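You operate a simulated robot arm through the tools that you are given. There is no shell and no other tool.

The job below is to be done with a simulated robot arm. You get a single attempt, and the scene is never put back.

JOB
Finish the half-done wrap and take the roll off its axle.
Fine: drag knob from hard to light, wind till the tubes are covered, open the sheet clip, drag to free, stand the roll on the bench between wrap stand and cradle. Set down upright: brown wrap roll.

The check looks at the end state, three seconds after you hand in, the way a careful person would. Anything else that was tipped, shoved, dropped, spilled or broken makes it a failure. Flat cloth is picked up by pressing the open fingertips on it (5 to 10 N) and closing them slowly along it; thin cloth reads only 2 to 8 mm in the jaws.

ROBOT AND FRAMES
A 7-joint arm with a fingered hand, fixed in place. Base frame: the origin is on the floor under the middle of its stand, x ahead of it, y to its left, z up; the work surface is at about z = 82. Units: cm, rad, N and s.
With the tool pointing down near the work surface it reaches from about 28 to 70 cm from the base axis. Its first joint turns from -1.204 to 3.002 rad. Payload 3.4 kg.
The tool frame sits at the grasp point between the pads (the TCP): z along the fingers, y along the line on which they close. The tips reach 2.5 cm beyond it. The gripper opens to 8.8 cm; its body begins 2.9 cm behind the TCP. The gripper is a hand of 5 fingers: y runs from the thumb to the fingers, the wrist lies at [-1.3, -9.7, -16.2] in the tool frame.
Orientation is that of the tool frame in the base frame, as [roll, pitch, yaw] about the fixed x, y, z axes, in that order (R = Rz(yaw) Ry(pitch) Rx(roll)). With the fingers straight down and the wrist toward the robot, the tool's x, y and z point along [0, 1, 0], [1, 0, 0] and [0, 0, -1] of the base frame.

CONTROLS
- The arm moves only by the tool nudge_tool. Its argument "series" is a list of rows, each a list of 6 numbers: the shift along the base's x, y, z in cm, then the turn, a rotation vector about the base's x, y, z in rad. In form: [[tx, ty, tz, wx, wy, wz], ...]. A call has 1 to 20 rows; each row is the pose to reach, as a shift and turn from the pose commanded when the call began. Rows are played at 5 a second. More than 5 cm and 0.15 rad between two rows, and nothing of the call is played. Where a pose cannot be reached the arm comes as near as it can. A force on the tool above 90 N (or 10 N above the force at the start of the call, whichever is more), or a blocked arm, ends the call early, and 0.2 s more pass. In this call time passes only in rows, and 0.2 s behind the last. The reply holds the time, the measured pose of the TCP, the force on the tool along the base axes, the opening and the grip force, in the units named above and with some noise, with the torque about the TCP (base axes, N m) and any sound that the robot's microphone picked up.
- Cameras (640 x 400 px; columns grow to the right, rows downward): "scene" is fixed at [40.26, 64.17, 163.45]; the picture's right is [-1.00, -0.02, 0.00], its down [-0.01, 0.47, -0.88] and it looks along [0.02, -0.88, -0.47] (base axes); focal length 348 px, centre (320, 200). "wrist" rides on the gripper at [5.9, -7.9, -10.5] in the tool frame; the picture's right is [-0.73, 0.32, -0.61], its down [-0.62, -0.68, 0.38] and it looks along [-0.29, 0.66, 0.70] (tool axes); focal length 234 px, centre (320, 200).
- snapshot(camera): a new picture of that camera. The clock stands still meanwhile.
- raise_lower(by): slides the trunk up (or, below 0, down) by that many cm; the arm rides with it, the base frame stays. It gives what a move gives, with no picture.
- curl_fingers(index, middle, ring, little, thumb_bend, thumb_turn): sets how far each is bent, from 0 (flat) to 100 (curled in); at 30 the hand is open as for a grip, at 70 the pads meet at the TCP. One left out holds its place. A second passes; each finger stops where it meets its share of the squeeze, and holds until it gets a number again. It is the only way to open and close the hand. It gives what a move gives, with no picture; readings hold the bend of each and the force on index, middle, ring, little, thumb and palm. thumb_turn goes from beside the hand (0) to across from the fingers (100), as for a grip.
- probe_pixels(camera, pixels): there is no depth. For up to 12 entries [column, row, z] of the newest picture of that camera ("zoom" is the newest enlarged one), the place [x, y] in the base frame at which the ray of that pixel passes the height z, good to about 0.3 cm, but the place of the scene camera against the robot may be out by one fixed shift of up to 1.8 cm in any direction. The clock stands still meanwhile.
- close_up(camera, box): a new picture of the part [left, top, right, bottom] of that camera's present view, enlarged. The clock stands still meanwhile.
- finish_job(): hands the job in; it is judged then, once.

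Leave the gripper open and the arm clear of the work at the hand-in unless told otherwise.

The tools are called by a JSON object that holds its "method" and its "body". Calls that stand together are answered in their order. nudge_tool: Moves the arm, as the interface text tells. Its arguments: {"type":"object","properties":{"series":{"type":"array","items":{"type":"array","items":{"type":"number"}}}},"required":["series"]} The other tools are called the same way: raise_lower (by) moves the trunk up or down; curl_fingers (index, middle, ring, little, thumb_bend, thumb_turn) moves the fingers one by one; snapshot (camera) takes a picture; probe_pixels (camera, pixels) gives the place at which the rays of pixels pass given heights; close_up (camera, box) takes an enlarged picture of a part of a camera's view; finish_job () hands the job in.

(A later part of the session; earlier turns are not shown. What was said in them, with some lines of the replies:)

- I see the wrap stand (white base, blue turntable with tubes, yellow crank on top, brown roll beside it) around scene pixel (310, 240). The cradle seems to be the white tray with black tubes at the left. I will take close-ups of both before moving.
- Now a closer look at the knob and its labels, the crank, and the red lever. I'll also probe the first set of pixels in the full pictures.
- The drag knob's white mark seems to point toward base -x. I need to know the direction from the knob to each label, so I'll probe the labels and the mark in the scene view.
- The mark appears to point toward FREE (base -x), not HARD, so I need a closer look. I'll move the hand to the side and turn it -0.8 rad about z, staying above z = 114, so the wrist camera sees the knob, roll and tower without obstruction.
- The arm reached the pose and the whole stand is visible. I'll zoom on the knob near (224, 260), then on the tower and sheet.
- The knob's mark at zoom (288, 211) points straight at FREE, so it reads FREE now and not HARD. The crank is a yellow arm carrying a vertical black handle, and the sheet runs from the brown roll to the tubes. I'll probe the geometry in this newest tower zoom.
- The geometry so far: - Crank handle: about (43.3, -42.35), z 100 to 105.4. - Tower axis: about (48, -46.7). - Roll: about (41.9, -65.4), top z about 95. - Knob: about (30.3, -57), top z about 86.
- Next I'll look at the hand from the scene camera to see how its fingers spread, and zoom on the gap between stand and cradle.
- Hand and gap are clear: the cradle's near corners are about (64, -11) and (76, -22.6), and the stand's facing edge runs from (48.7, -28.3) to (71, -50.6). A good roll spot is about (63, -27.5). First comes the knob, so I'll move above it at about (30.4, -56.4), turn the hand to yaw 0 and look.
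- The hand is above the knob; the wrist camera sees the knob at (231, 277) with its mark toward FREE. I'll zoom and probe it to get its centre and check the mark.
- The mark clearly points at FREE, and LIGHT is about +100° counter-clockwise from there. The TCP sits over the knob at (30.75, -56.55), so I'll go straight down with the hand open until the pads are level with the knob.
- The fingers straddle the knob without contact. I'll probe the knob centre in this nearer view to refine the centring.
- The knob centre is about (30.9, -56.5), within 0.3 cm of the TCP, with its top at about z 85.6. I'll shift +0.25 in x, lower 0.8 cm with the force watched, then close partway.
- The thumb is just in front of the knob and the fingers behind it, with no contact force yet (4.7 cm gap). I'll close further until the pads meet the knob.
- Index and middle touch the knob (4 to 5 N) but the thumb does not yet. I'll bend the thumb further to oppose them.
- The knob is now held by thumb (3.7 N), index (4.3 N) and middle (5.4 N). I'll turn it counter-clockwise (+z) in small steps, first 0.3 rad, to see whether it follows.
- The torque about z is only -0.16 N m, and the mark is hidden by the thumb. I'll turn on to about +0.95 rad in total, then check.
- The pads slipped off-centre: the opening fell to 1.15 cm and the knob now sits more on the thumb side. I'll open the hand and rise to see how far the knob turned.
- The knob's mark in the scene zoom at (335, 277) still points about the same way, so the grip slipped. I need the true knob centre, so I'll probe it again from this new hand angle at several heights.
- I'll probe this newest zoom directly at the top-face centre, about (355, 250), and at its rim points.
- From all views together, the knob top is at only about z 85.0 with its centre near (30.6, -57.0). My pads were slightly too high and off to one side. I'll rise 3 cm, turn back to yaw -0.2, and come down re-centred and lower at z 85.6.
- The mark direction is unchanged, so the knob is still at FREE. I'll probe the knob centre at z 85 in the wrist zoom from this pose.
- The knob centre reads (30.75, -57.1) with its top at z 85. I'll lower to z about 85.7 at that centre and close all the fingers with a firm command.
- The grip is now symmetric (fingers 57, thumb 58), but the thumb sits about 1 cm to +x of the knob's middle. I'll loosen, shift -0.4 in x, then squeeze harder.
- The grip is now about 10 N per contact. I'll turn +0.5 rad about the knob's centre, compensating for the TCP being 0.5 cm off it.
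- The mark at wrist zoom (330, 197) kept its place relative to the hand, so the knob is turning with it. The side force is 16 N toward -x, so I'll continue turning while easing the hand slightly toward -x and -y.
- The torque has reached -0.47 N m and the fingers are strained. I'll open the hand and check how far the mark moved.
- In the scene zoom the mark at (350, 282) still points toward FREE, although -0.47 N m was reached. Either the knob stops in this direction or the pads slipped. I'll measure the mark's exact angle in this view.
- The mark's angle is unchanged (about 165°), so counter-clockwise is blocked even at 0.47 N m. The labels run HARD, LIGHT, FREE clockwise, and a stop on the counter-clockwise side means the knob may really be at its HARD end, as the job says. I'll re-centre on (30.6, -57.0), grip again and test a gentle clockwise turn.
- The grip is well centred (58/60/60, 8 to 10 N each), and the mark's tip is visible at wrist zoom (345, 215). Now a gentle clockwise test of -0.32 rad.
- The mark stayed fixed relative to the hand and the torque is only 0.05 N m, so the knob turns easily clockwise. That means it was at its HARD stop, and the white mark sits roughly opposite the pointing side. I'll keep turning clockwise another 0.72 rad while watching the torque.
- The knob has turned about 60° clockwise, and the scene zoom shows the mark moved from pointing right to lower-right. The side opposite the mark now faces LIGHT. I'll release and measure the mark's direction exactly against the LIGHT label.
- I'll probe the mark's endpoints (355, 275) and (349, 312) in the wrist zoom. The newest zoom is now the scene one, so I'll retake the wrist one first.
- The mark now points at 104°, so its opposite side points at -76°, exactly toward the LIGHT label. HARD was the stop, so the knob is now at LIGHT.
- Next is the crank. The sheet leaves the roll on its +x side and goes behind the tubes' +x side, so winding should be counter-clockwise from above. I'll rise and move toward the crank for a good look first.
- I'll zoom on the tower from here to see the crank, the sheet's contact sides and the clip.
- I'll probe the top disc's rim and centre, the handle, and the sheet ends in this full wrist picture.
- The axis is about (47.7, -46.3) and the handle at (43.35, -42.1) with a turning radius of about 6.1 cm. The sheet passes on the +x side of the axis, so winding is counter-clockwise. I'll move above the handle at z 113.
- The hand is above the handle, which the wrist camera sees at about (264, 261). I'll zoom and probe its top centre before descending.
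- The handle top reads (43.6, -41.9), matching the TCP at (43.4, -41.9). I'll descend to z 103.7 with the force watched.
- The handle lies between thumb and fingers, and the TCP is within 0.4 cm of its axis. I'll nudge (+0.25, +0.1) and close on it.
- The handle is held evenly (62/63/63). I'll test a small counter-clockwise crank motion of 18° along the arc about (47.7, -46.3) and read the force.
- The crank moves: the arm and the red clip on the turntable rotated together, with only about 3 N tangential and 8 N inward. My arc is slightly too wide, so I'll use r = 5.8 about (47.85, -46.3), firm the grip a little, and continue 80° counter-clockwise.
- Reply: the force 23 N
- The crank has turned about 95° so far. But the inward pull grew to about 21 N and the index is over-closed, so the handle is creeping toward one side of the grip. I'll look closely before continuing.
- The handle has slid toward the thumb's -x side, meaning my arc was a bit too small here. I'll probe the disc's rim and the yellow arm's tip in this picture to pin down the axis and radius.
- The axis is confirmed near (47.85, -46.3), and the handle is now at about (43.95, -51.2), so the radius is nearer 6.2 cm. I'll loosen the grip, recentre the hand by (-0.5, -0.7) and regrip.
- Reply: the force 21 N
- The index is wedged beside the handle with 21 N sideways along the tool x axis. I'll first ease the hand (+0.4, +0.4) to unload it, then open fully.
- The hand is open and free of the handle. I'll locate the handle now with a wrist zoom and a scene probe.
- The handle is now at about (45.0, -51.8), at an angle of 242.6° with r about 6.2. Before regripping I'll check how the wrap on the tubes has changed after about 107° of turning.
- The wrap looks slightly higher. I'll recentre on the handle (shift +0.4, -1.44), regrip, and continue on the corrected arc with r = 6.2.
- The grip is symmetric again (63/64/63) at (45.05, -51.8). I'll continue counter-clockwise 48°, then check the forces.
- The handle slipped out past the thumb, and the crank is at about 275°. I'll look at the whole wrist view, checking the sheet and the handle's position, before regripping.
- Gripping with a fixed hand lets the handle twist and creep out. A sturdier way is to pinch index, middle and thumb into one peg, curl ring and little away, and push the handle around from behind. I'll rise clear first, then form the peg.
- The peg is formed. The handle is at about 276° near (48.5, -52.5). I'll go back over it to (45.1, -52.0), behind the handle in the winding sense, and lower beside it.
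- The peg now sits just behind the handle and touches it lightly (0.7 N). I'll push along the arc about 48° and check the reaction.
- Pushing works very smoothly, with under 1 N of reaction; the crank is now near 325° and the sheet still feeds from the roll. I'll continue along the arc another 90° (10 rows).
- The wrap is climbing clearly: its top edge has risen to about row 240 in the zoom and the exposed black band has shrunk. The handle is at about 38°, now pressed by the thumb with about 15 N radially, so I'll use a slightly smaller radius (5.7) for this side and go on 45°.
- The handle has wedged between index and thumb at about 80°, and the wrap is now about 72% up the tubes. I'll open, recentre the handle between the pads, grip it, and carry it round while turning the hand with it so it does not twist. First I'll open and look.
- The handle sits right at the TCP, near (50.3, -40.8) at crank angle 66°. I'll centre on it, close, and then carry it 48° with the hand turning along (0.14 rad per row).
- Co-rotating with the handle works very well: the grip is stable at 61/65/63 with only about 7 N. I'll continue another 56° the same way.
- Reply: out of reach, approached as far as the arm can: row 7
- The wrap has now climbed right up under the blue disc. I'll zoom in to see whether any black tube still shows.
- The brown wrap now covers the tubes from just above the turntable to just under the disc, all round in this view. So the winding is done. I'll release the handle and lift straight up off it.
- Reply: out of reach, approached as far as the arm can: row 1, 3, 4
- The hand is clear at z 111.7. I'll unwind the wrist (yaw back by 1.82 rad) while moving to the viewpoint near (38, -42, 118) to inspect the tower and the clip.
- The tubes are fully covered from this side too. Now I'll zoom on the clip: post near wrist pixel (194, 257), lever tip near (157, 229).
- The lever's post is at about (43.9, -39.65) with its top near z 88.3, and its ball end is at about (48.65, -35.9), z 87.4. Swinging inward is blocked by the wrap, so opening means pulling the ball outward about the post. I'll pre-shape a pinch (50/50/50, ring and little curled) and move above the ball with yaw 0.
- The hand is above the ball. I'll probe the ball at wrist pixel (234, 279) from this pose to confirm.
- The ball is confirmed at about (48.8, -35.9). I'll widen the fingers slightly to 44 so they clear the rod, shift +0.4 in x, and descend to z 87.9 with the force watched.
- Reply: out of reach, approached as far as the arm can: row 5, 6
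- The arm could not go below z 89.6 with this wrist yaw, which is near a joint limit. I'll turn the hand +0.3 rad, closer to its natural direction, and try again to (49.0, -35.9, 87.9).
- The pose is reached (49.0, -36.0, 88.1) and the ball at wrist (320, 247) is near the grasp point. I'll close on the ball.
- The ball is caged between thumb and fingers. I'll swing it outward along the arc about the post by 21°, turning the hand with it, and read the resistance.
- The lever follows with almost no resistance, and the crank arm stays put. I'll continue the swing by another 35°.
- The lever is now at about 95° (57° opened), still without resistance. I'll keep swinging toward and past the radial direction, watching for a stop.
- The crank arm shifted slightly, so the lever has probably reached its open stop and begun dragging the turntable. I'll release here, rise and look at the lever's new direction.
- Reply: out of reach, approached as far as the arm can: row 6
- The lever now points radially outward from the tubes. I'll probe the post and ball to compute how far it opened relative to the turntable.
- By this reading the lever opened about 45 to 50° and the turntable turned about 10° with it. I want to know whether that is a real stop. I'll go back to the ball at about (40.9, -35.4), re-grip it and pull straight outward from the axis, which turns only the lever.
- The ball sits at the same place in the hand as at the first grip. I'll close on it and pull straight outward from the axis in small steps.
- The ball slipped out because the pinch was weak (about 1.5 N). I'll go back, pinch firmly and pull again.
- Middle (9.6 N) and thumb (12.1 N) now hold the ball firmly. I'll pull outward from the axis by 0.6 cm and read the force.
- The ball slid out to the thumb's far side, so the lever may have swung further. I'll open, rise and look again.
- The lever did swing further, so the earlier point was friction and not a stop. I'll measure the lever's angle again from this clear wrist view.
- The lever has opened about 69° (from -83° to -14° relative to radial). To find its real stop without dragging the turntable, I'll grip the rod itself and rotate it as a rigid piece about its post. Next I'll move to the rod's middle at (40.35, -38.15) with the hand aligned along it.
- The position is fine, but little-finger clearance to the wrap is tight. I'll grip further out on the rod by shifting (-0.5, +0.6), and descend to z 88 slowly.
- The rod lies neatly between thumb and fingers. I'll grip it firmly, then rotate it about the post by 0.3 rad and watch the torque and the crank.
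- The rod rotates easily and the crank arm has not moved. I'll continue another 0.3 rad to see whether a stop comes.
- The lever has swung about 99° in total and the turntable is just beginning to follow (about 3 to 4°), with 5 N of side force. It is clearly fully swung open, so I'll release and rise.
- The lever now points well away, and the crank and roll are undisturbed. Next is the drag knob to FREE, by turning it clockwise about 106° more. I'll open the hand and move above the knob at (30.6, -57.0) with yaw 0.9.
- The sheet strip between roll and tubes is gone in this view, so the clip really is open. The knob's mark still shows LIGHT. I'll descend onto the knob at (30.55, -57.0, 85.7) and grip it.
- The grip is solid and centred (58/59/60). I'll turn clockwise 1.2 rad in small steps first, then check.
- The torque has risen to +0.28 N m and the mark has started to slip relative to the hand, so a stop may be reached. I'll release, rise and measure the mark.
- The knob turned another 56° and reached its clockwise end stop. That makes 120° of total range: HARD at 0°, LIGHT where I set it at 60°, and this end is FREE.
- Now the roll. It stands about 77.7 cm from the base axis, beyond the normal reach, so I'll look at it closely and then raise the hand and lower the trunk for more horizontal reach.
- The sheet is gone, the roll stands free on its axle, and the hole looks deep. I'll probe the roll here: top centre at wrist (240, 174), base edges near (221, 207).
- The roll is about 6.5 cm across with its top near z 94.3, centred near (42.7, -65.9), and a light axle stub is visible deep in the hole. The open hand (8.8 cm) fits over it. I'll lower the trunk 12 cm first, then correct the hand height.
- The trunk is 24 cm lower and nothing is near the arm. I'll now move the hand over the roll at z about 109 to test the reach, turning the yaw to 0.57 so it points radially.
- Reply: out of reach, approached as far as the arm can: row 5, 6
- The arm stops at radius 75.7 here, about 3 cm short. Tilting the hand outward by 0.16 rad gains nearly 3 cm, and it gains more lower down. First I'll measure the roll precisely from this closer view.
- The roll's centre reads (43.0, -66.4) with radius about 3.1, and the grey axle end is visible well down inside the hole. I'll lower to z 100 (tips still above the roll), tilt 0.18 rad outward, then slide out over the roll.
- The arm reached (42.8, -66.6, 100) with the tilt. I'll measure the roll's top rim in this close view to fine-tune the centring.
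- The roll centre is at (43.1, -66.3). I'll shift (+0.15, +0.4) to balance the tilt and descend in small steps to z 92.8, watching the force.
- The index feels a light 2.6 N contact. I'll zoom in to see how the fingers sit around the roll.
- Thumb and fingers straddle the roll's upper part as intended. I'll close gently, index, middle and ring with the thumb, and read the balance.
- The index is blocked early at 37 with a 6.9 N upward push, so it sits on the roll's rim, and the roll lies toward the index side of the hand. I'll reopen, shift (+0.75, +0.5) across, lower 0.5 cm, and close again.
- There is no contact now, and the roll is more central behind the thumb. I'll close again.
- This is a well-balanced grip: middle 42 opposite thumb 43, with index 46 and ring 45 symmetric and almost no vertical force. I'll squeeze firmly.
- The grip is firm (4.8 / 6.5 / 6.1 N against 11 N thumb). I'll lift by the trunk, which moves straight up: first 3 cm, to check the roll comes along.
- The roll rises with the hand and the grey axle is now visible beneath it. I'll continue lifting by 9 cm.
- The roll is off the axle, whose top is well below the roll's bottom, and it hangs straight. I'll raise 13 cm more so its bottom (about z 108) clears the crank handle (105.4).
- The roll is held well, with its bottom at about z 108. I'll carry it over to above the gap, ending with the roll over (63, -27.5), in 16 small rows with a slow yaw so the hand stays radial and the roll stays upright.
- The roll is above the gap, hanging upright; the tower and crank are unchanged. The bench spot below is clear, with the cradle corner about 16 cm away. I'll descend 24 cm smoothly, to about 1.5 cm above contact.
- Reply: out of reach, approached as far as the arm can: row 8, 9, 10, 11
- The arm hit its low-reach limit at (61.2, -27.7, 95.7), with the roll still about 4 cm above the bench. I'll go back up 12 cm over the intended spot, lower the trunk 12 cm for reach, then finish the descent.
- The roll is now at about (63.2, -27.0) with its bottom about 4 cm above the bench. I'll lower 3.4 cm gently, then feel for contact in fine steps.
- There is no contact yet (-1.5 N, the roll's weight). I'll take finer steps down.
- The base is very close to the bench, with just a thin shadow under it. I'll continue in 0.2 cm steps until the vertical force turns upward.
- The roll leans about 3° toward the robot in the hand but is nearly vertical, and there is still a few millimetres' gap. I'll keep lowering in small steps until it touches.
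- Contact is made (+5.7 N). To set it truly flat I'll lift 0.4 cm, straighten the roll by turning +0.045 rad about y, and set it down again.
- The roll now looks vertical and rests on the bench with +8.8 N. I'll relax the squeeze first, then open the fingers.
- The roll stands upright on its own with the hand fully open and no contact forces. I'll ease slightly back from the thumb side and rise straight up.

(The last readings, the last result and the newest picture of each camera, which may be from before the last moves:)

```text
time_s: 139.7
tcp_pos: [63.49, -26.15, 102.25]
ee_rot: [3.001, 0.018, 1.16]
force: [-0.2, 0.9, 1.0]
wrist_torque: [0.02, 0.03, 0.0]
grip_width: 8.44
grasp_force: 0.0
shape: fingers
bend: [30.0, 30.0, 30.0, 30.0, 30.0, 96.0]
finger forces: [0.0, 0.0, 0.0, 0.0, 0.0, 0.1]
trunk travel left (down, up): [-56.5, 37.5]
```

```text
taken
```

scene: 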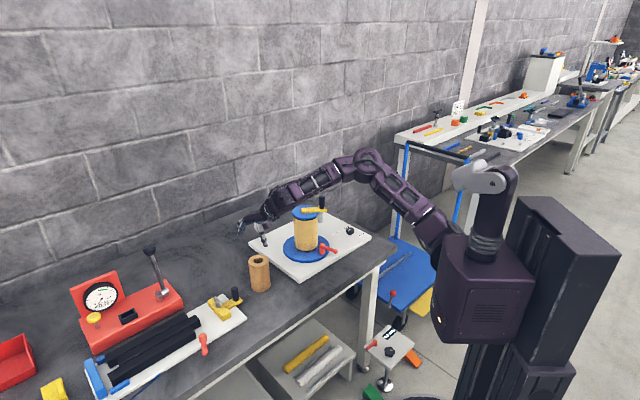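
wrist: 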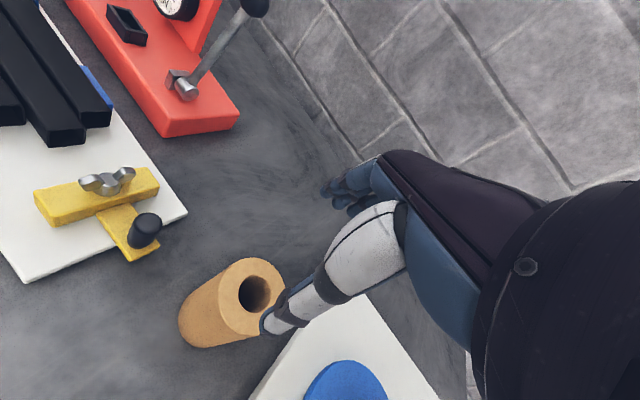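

The roll stands upright alone in the gap between stand and cradle. I'll raise the trunk back 12 cm, which lifts the hand straight up, and then retreat toward the robot.

{"method": "raise_lower", "body": {"by": 12}}

{"method": "nudge_tool", "body": {"series": [[-2, 0.5, 2, 0, 0, 0], [-5, 1, 4, 0, 0, 0], [-8, 1.5, 6, 0, 0, 0], [-11, 2, 8, 0, 0, 0], [-14, 2.5, 10, 0, 0, 0], [-17, 3, 10, 0, 0, 0], [-20, 3.5, 10, 0, 0, 0], [-23, 4, 10, 0, 0, 0]]}}

{"method": "snapshot", "body": {"camera": "scene"}}

{"method": "snapshot", "body": {"camera": "wrist"}}

```text
time_s: 141.2
tcp_pos: [63.55, -26.29, 114.27]
ee_rot: [3.003, 0.018, 1.16]
force: [-0.3, -0.1, 1.3]
wrist_torque: [0.01, 0.03, -0.01]
grip_width: 8.47
grasp_force: 0.2
shape: fingers
bend: [30.0, 30.0, 30.0, 30.0, 30.0, 96.0]
finger forces: [0.0, 0.0, 0.0, 0.1, 0.0, 0.1]
trunk travel left (down, up): [-68.5, 25.5]
```

```text
time_s: 143.0
tcp_pos: [40.54, -22.15, 124.24]
ee_rot: [3.002, 0.017, 1.159]
force: [0.6, 0.1, 0.6]
wrist_torque: [-0.01, 0.01, 0.0]
grip_width: 8.48
grasp_force: 0.1
shape: fingers
bend: [30.0, 30.0, 30.0, 30.0, 30.0, 96.0]
finger forces: [0.0, 0.1, 0.0, 0.0, 0.0, 0.0]
trunk travel left (down, up): [-68.5, 25.5]
```

```text
taken
```

scene: 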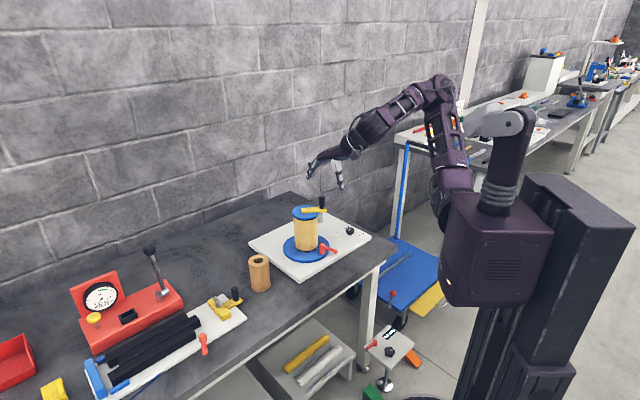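

```text
taken
```

wrist: 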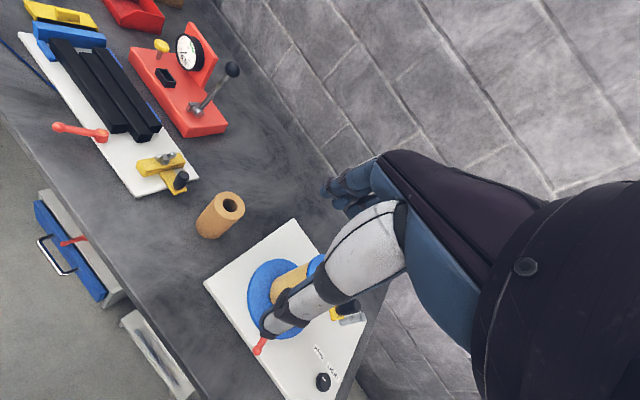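

The arm is clear, at (40.5, -22.2, 124). I'll take final close-ups of the roll, the wrapped tubes, the clip and the knob before handing in.

{"method": "close_up", "body": {"camera": "scene", "box": [215, 190, 375, 300]}}

{"method": "close_up", "body": {"camera": "scene", "box": [326, 216, 374, 246]}}

{"method": "close_up", "body": {"camera": "scene", "box": [280, 195, 350, 275]}}

{"method": "close_up", "body": {"camera": "scene", "box": [0, 230, 260, 400]}}

```text
3.64 times, centred on (295, 245) of scene
```

zoom: 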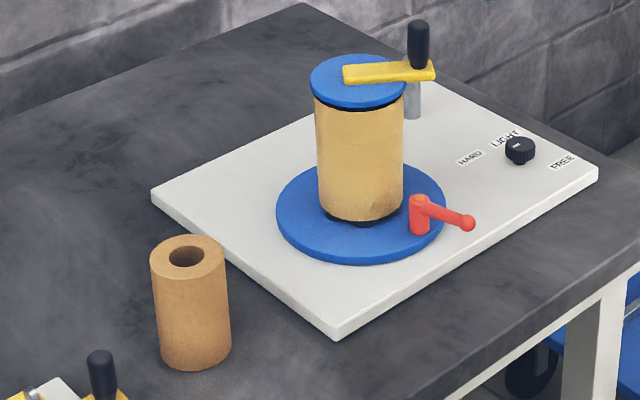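

```text
13.33 times, centred on (350, 231) of scene
```

zoom: 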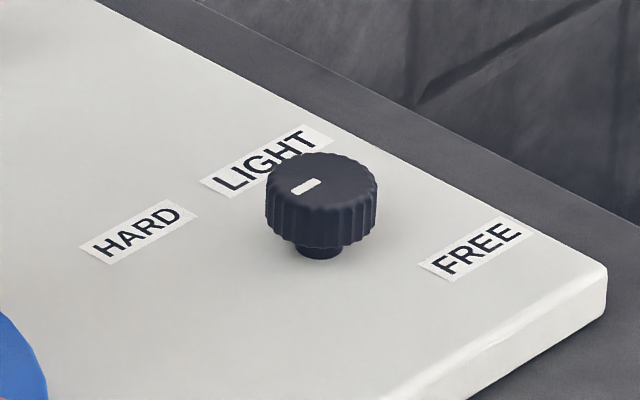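

```text
5.00 times, centred on (315, 235) of scene
```

zoom: 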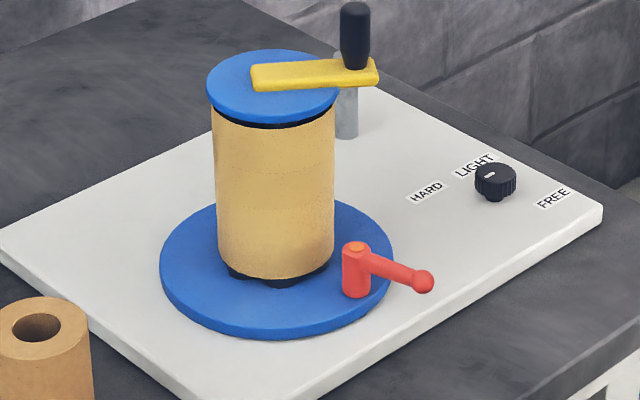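

```text
2.35 times, centred on (130, 315) of scene
```

zoom: 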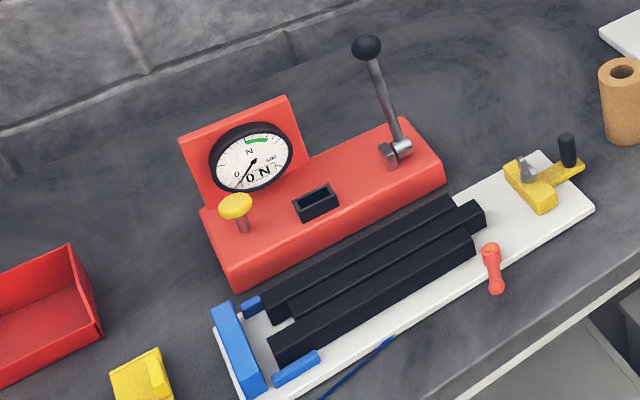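

Everything looks right: tubes covered, clip open, roll upright, and the other stations untouched. One thing I want to be sure of is that the knob is really at its FREE end, since its side opposite the mark is not yet on the FREE label. I'll go back and try to turn it further clockwise.

{"method": "nudge_tool", "body": {"series": [[-1, -3.5, 0, 0.007, 0.012, -0.056], [-2, -7, 0, 0.014, 0.024, -0.112], [-3, -10.5, 0, 0.021, 0.036, -0.168], [-4, -14, 0, 0.028, 0.048, -0.224], [-5, -17.5, 0, 0.035, 0.06, -0.28], [-6, -21, 0, 0.042, 0.072, -0.336], [-7, -24.5, 0, 0.05, 0.085, -0.392], [-8, -28, -2, 0.057, 0.097, -0.448], [-9, -31.5, -6, 0.064, 0.109, -0.504], [-9.9, -34.8, -10, 0.071, 0.121, -0.56]]}}

{"method": "snapshot", "body": {"camera": "wrist"}}

```text
refused: row 9 steps farther than a row can; nothing moved
```

```text
taken
```

wrist: 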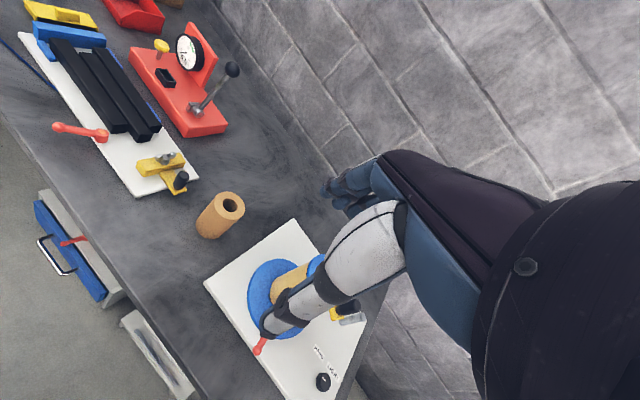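

The call was refused because row 9 stepped slightly more than 5 cm; nothing moved. I'll repeat it with smaller steps.

{"method": "nudge_tool", "body": {"series": [[-1, -3.5, 0, 0.007, 0.012, -0.056], [-2, -7, 0, 0.014, 0.024, -0.112], [-3, -10.5, 0, 0.021, 0.036, -0.168], [-4, -14, 0, 0.028, 0.048, -0.224], [-5, -17.5, 0, 0.035, 0.06, -0.28], [-6, -21, 0, 0.042, 0.072, -0.336], [-7, -24.5, 0, 0.05, 0.085, -0.392], [-8, -28, -1, 0.057, 0.097, -0.448], [-9, -31.5, -3, 0.064, 0.109, -0.504], [-9.9, -34.8, -5, 0.071, 0.121, -0.56], [-9.9, -34.8, -9, 0.071, 0.121, -0.56]]}}

{"method": "snapshot", "body": {"camera": "wrist"}}

```text
time_s: 145.4
tcp_pos: [30.54, -56.96, 115.23]
ee_rot: [3.14, 0.038, 0.602]
force: [0.9, 0.0, 0.9]
wrist_torque: [0.02, 0.02, -0.01]
grip_width: 8.47
grasp_force: 0.1
shape: fingers
bend: [30.0, 30.0, 30.0, 30.0, 30.0, 96.0]
finger forces: [0.1, 0.0, 0.0, 0.1, 0.0, 0.1]
trunk travel left (down, up): [-68.5, 25.5]
```

```text
taken
```

wrist: 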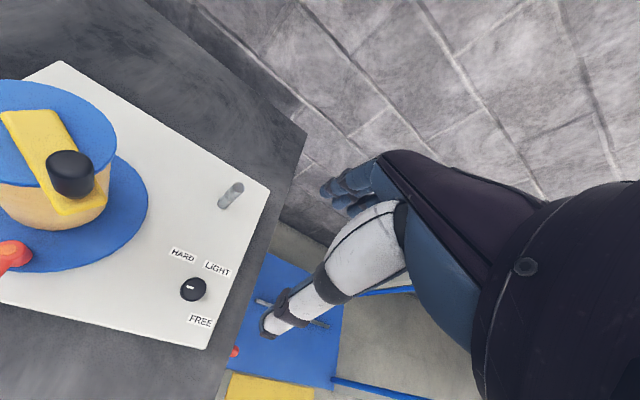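

The knob is at wrist (193, 289) below. I'll fix the small residual tilt and descend onto it at (30.55, -57.0, 85.8).

{"method": "nudge_tool", "body": {"series": [[0, 0, -4, 0.01, -0.015, 0], [0, 0, -8, 0.0215, -0.031, 0], [0, 0, -12, 0.0215, -0.031, 0], [0, 0, -16, 0.0215, -0.031, 0], [0, 0, -20, 0.0215, -0.031, 0], [0, 0, -24, 0.0215, -0.031, 0], [0, 0, -27, 0.0215, -0.031, 0], [0, 0, -29.3, 0.0215, -0.031, 0]]}}

{"method": "close_up", "body": {"camera": "wrist", "box": [250, 170, 370, 320]}}

{"method": "close_up", "body": {"camera": "scene", "box": [325, 200, 373, 242]}}

```text
time_s: 147.2
tcp_pos: [30.78, -56.89, 86.06]
ee_rot: [3.139, 0.003, 0.602]
force: [-0.6, 0.0, 0.3]
wrist_torque: [0.04, 0.04, 0.0]
grip_width: 8.47
grasp_force: 0.1
shape: fingers
bend: [30.0, 30.0, 30.0, 30.0, 30.0, 96.0]
finger forces: [0.0, 0.0, 0.1, 0.0, 0.0, 0.0]
trunk travel left (down, up): [-68.5, 25.5]
```

```text
2.67 times, centred on (310, 245) of wrist
```

zoom: 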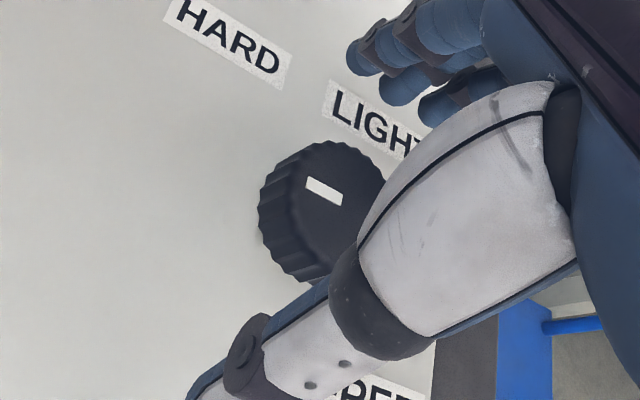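

```text
9.52 times, centred on (349, 221) of scene
```

zoom: 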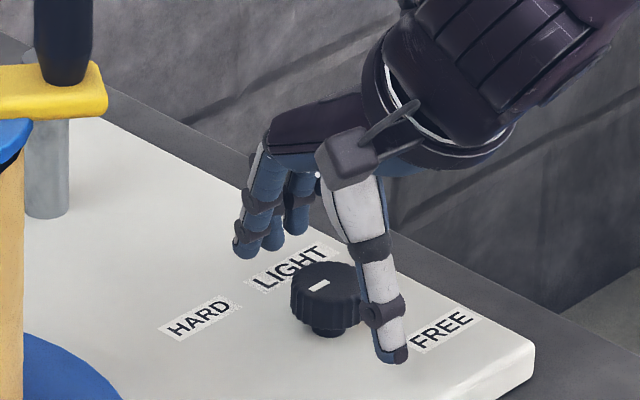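

The hand straddles the knob. I'll grip firmly and turn clockwise in small steps, watching the torque and whether the mark moves with the hand.

{"method": "curl_fingers", "body": {"index": 74, "middle": 74, "ring": 45, "little": 40, "thumb_bend": 74}}

{"method": "close_up", "body": {"camera": "wrist", "box": [250, 170, 370, 320]}}

{"method": "nudge_tool", "body": {"series": [[0, 0, 0, 0, 0, -0.06], [0, 0, 0, 0, 0, -0.12], [0, 0, 0, 0, 0, -0.18], [0, 0, 0, 0, 0, -0.24]]}}

{"method": "close_up", "body": {"camera": "wrist", "box": [250, 170, 370, 320]}}

```text
time_s: 148.2
tcp_pos: [30.87, -57.02, 85.94]
ee_rot: [3.14, 0.003, 0.602]
force: [6.7, -8.2, 1.1]
wrist_torque: [-0.13, -0.14, 0.03]
grip_width: 2.15
grasp_force: 12.8
shape: fingers
bend: [58.0, 59.0, 45.0, 40.0, 61.0, 99.0]
finger forces: [8.7, 9.6, 0.0, 0.0, 7.8, 0.0]
trunk travel left (down, up): [-68.5, 25.5]
```

```text
2.67 times, centred on (310, 245) of wrist
```

zoom: 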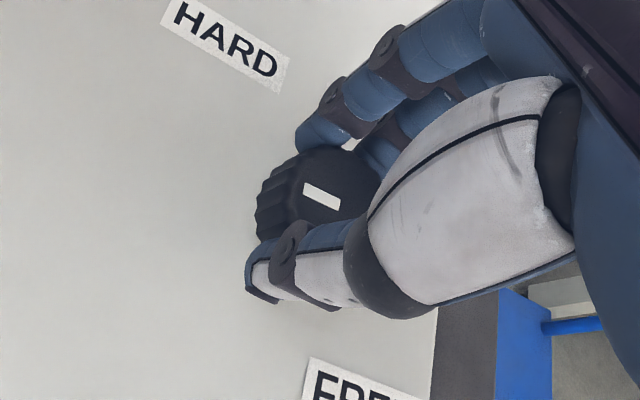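

```text
time_s: 149.2
tcp_pos: [30.94, -56.89, 85.87]
ee_rot: [3.141, 0.0, 0.361]
force: [12.7, -7.8, 6.5]
wrist_torque: [-0.2, -0.28, 0.2]
grip_width: 2.1
grasp_force: 13.3
shape: fingers
bend: [58.0, 58.0, 45.0, 40.0, 62.0, 100.0]
finger forces: [10.6, 9.4, 0.0, 0.0, 6.8, 0.1]
trunk travel left (down, up): [-68.5, 25.5]
```

```text
2.67 times, centred on (310, 245) of wrist
```

zoom: 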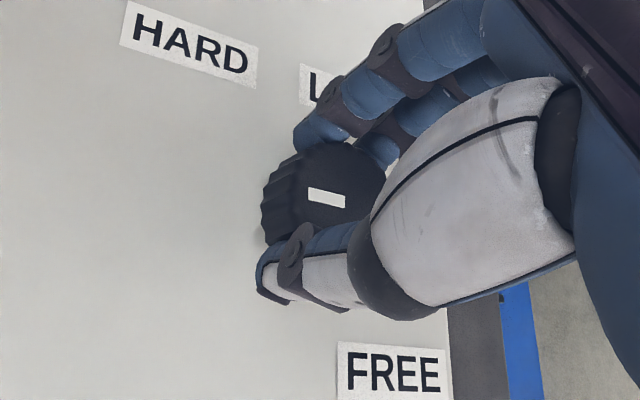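

The torque rises to 0.2 N m and the mark slips relative to the hand, so the knob is confirmed at its clockwise end stop, FREE. I'll release, rise straight up and retreat.

{"method": "curl_fingers", "body": {"index": 30, "middle": 30, "ring": 30, "little": 30, "thumb_bend": 30}}

{"method": "nudge_tool", "body": {"series": [[0, 0, 3, 0, 0, 0], [0, 0, 7, 0, 0, 0], [0, 0, 11, 0, 0, 0], [0, 0, 15, 0, 0, 0], [0, 0, 19, 0, 0, 0], [0, 0, 23, 0, 0, 0], [0, 0, 27, 0, 0, 0], [0, 0, 31, 0, 0, 0], [-1, 3, 33, 0, 0, 0.05], [-2, 6, 35, 0, 0, 0.1], [-2, 10, 35, 0, 0, 0.15], [-2, 14, 35, 0, 0, 0.2], [-2, 18, 35, 0, 0, 0.25], [-2, 22, 35, 0, 0, 0.3]]}}

{"method": "snapshot", "body": {"camera": "scene"}}

{"method": "snapshot", "body": {"camera": "wrist"}}

```text
time_s: 150.2
tcp_pos: [30.75, -56.83, 85.95]
ee_rot: [3.139, 0.002, 0.361]
force: [-0.7, -0.7, 0.2]
wrist_torque: [0.01, -0.03, -0.03]
grip_width: 8.47
grasp_force: 0.0
shape: fingers
bend: [30.0, 30.0, 30.0, 30.0, 30.0, 96.0]
finger forces: [0.1, 0.1, 0.0, 0.0, 0.0, 0.0]
trunk travel left (down, up): [-68.5, 25.5]
```

```text
time_s: 153.2
tcp_pos: [29.04, -34.83, 120.71]
ee_rot: [3.14, 0.003, 0.663]
force: [-1.1, 1.1, 0.8]
wrist_torque: [-0.01, 0.02, 0.03]
grip_width: 8.48
grasp_force: 0.2
shape: fingers
bend: [30.0, 30.0, 30.0, 30.0, 30.0, 96.0]
finger forces: [0.0, 0.0, 0.0, 0.1, 0.1, 0.0]
trunk travel left (down, up): [-68.5, 25.5]
```

```text
taken
```

scene: 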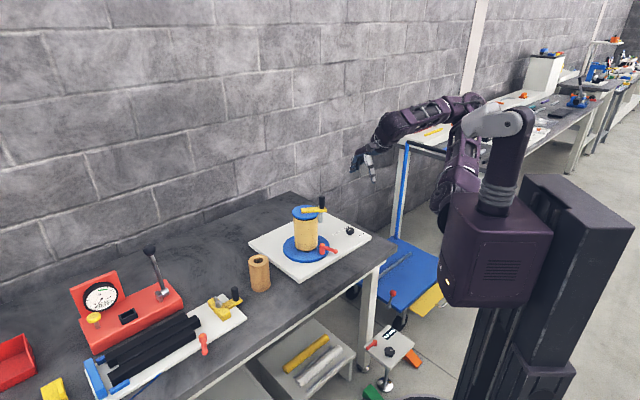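

```text
taken
```

wrist: 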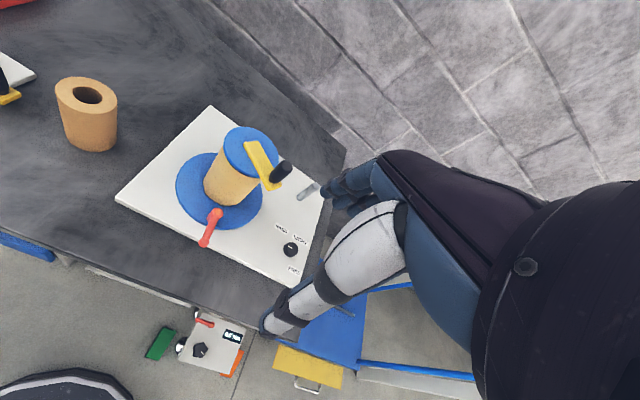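

Final state, as seen in the last pictures:
- **Tubes:** fully wrapped.
- **Clip:** lever swung wide open, sheet released.
- **Knob:** at its FREE end stop.
- **Axle:** bare.
- **Roll:** standing upright on the bench between wrap stand and cradle.
- **Everything else:** not moved.

The hand is open and the arm is clear at (29, -34.8, 120.7). I'm handing in now.

{"method": "finish_job", "body": {}}

```text
The job is handed in.
```

I finished the wrap and took the roll off its axle, and the job is handed in. No result has come back from the check yet.

- **Drag knob:** it started at its hard stop, I wound at light, and it now sits against its far stop, which I take as free. The white mark on the knob doesn't line up with the labels, so I judged positions by the stops and the order of the labels.
- **Wrap:** I wound just over one turn until the brown sheet covered the tubes top to bottom. A thin dark gap remains at each end.
- **Sheet clip:** I swung the lever about 100° outward, and the sheet came free. I felt no firm stop; the turntable just began to turn with it.
- **Roll:** it stands upright on its own on the bench between the wrap stand and the cradle, with several centimetres clear on both sides.

In the last pictures nothing else looked moved or tipped. The hand is open and the arm is well clear of the work.
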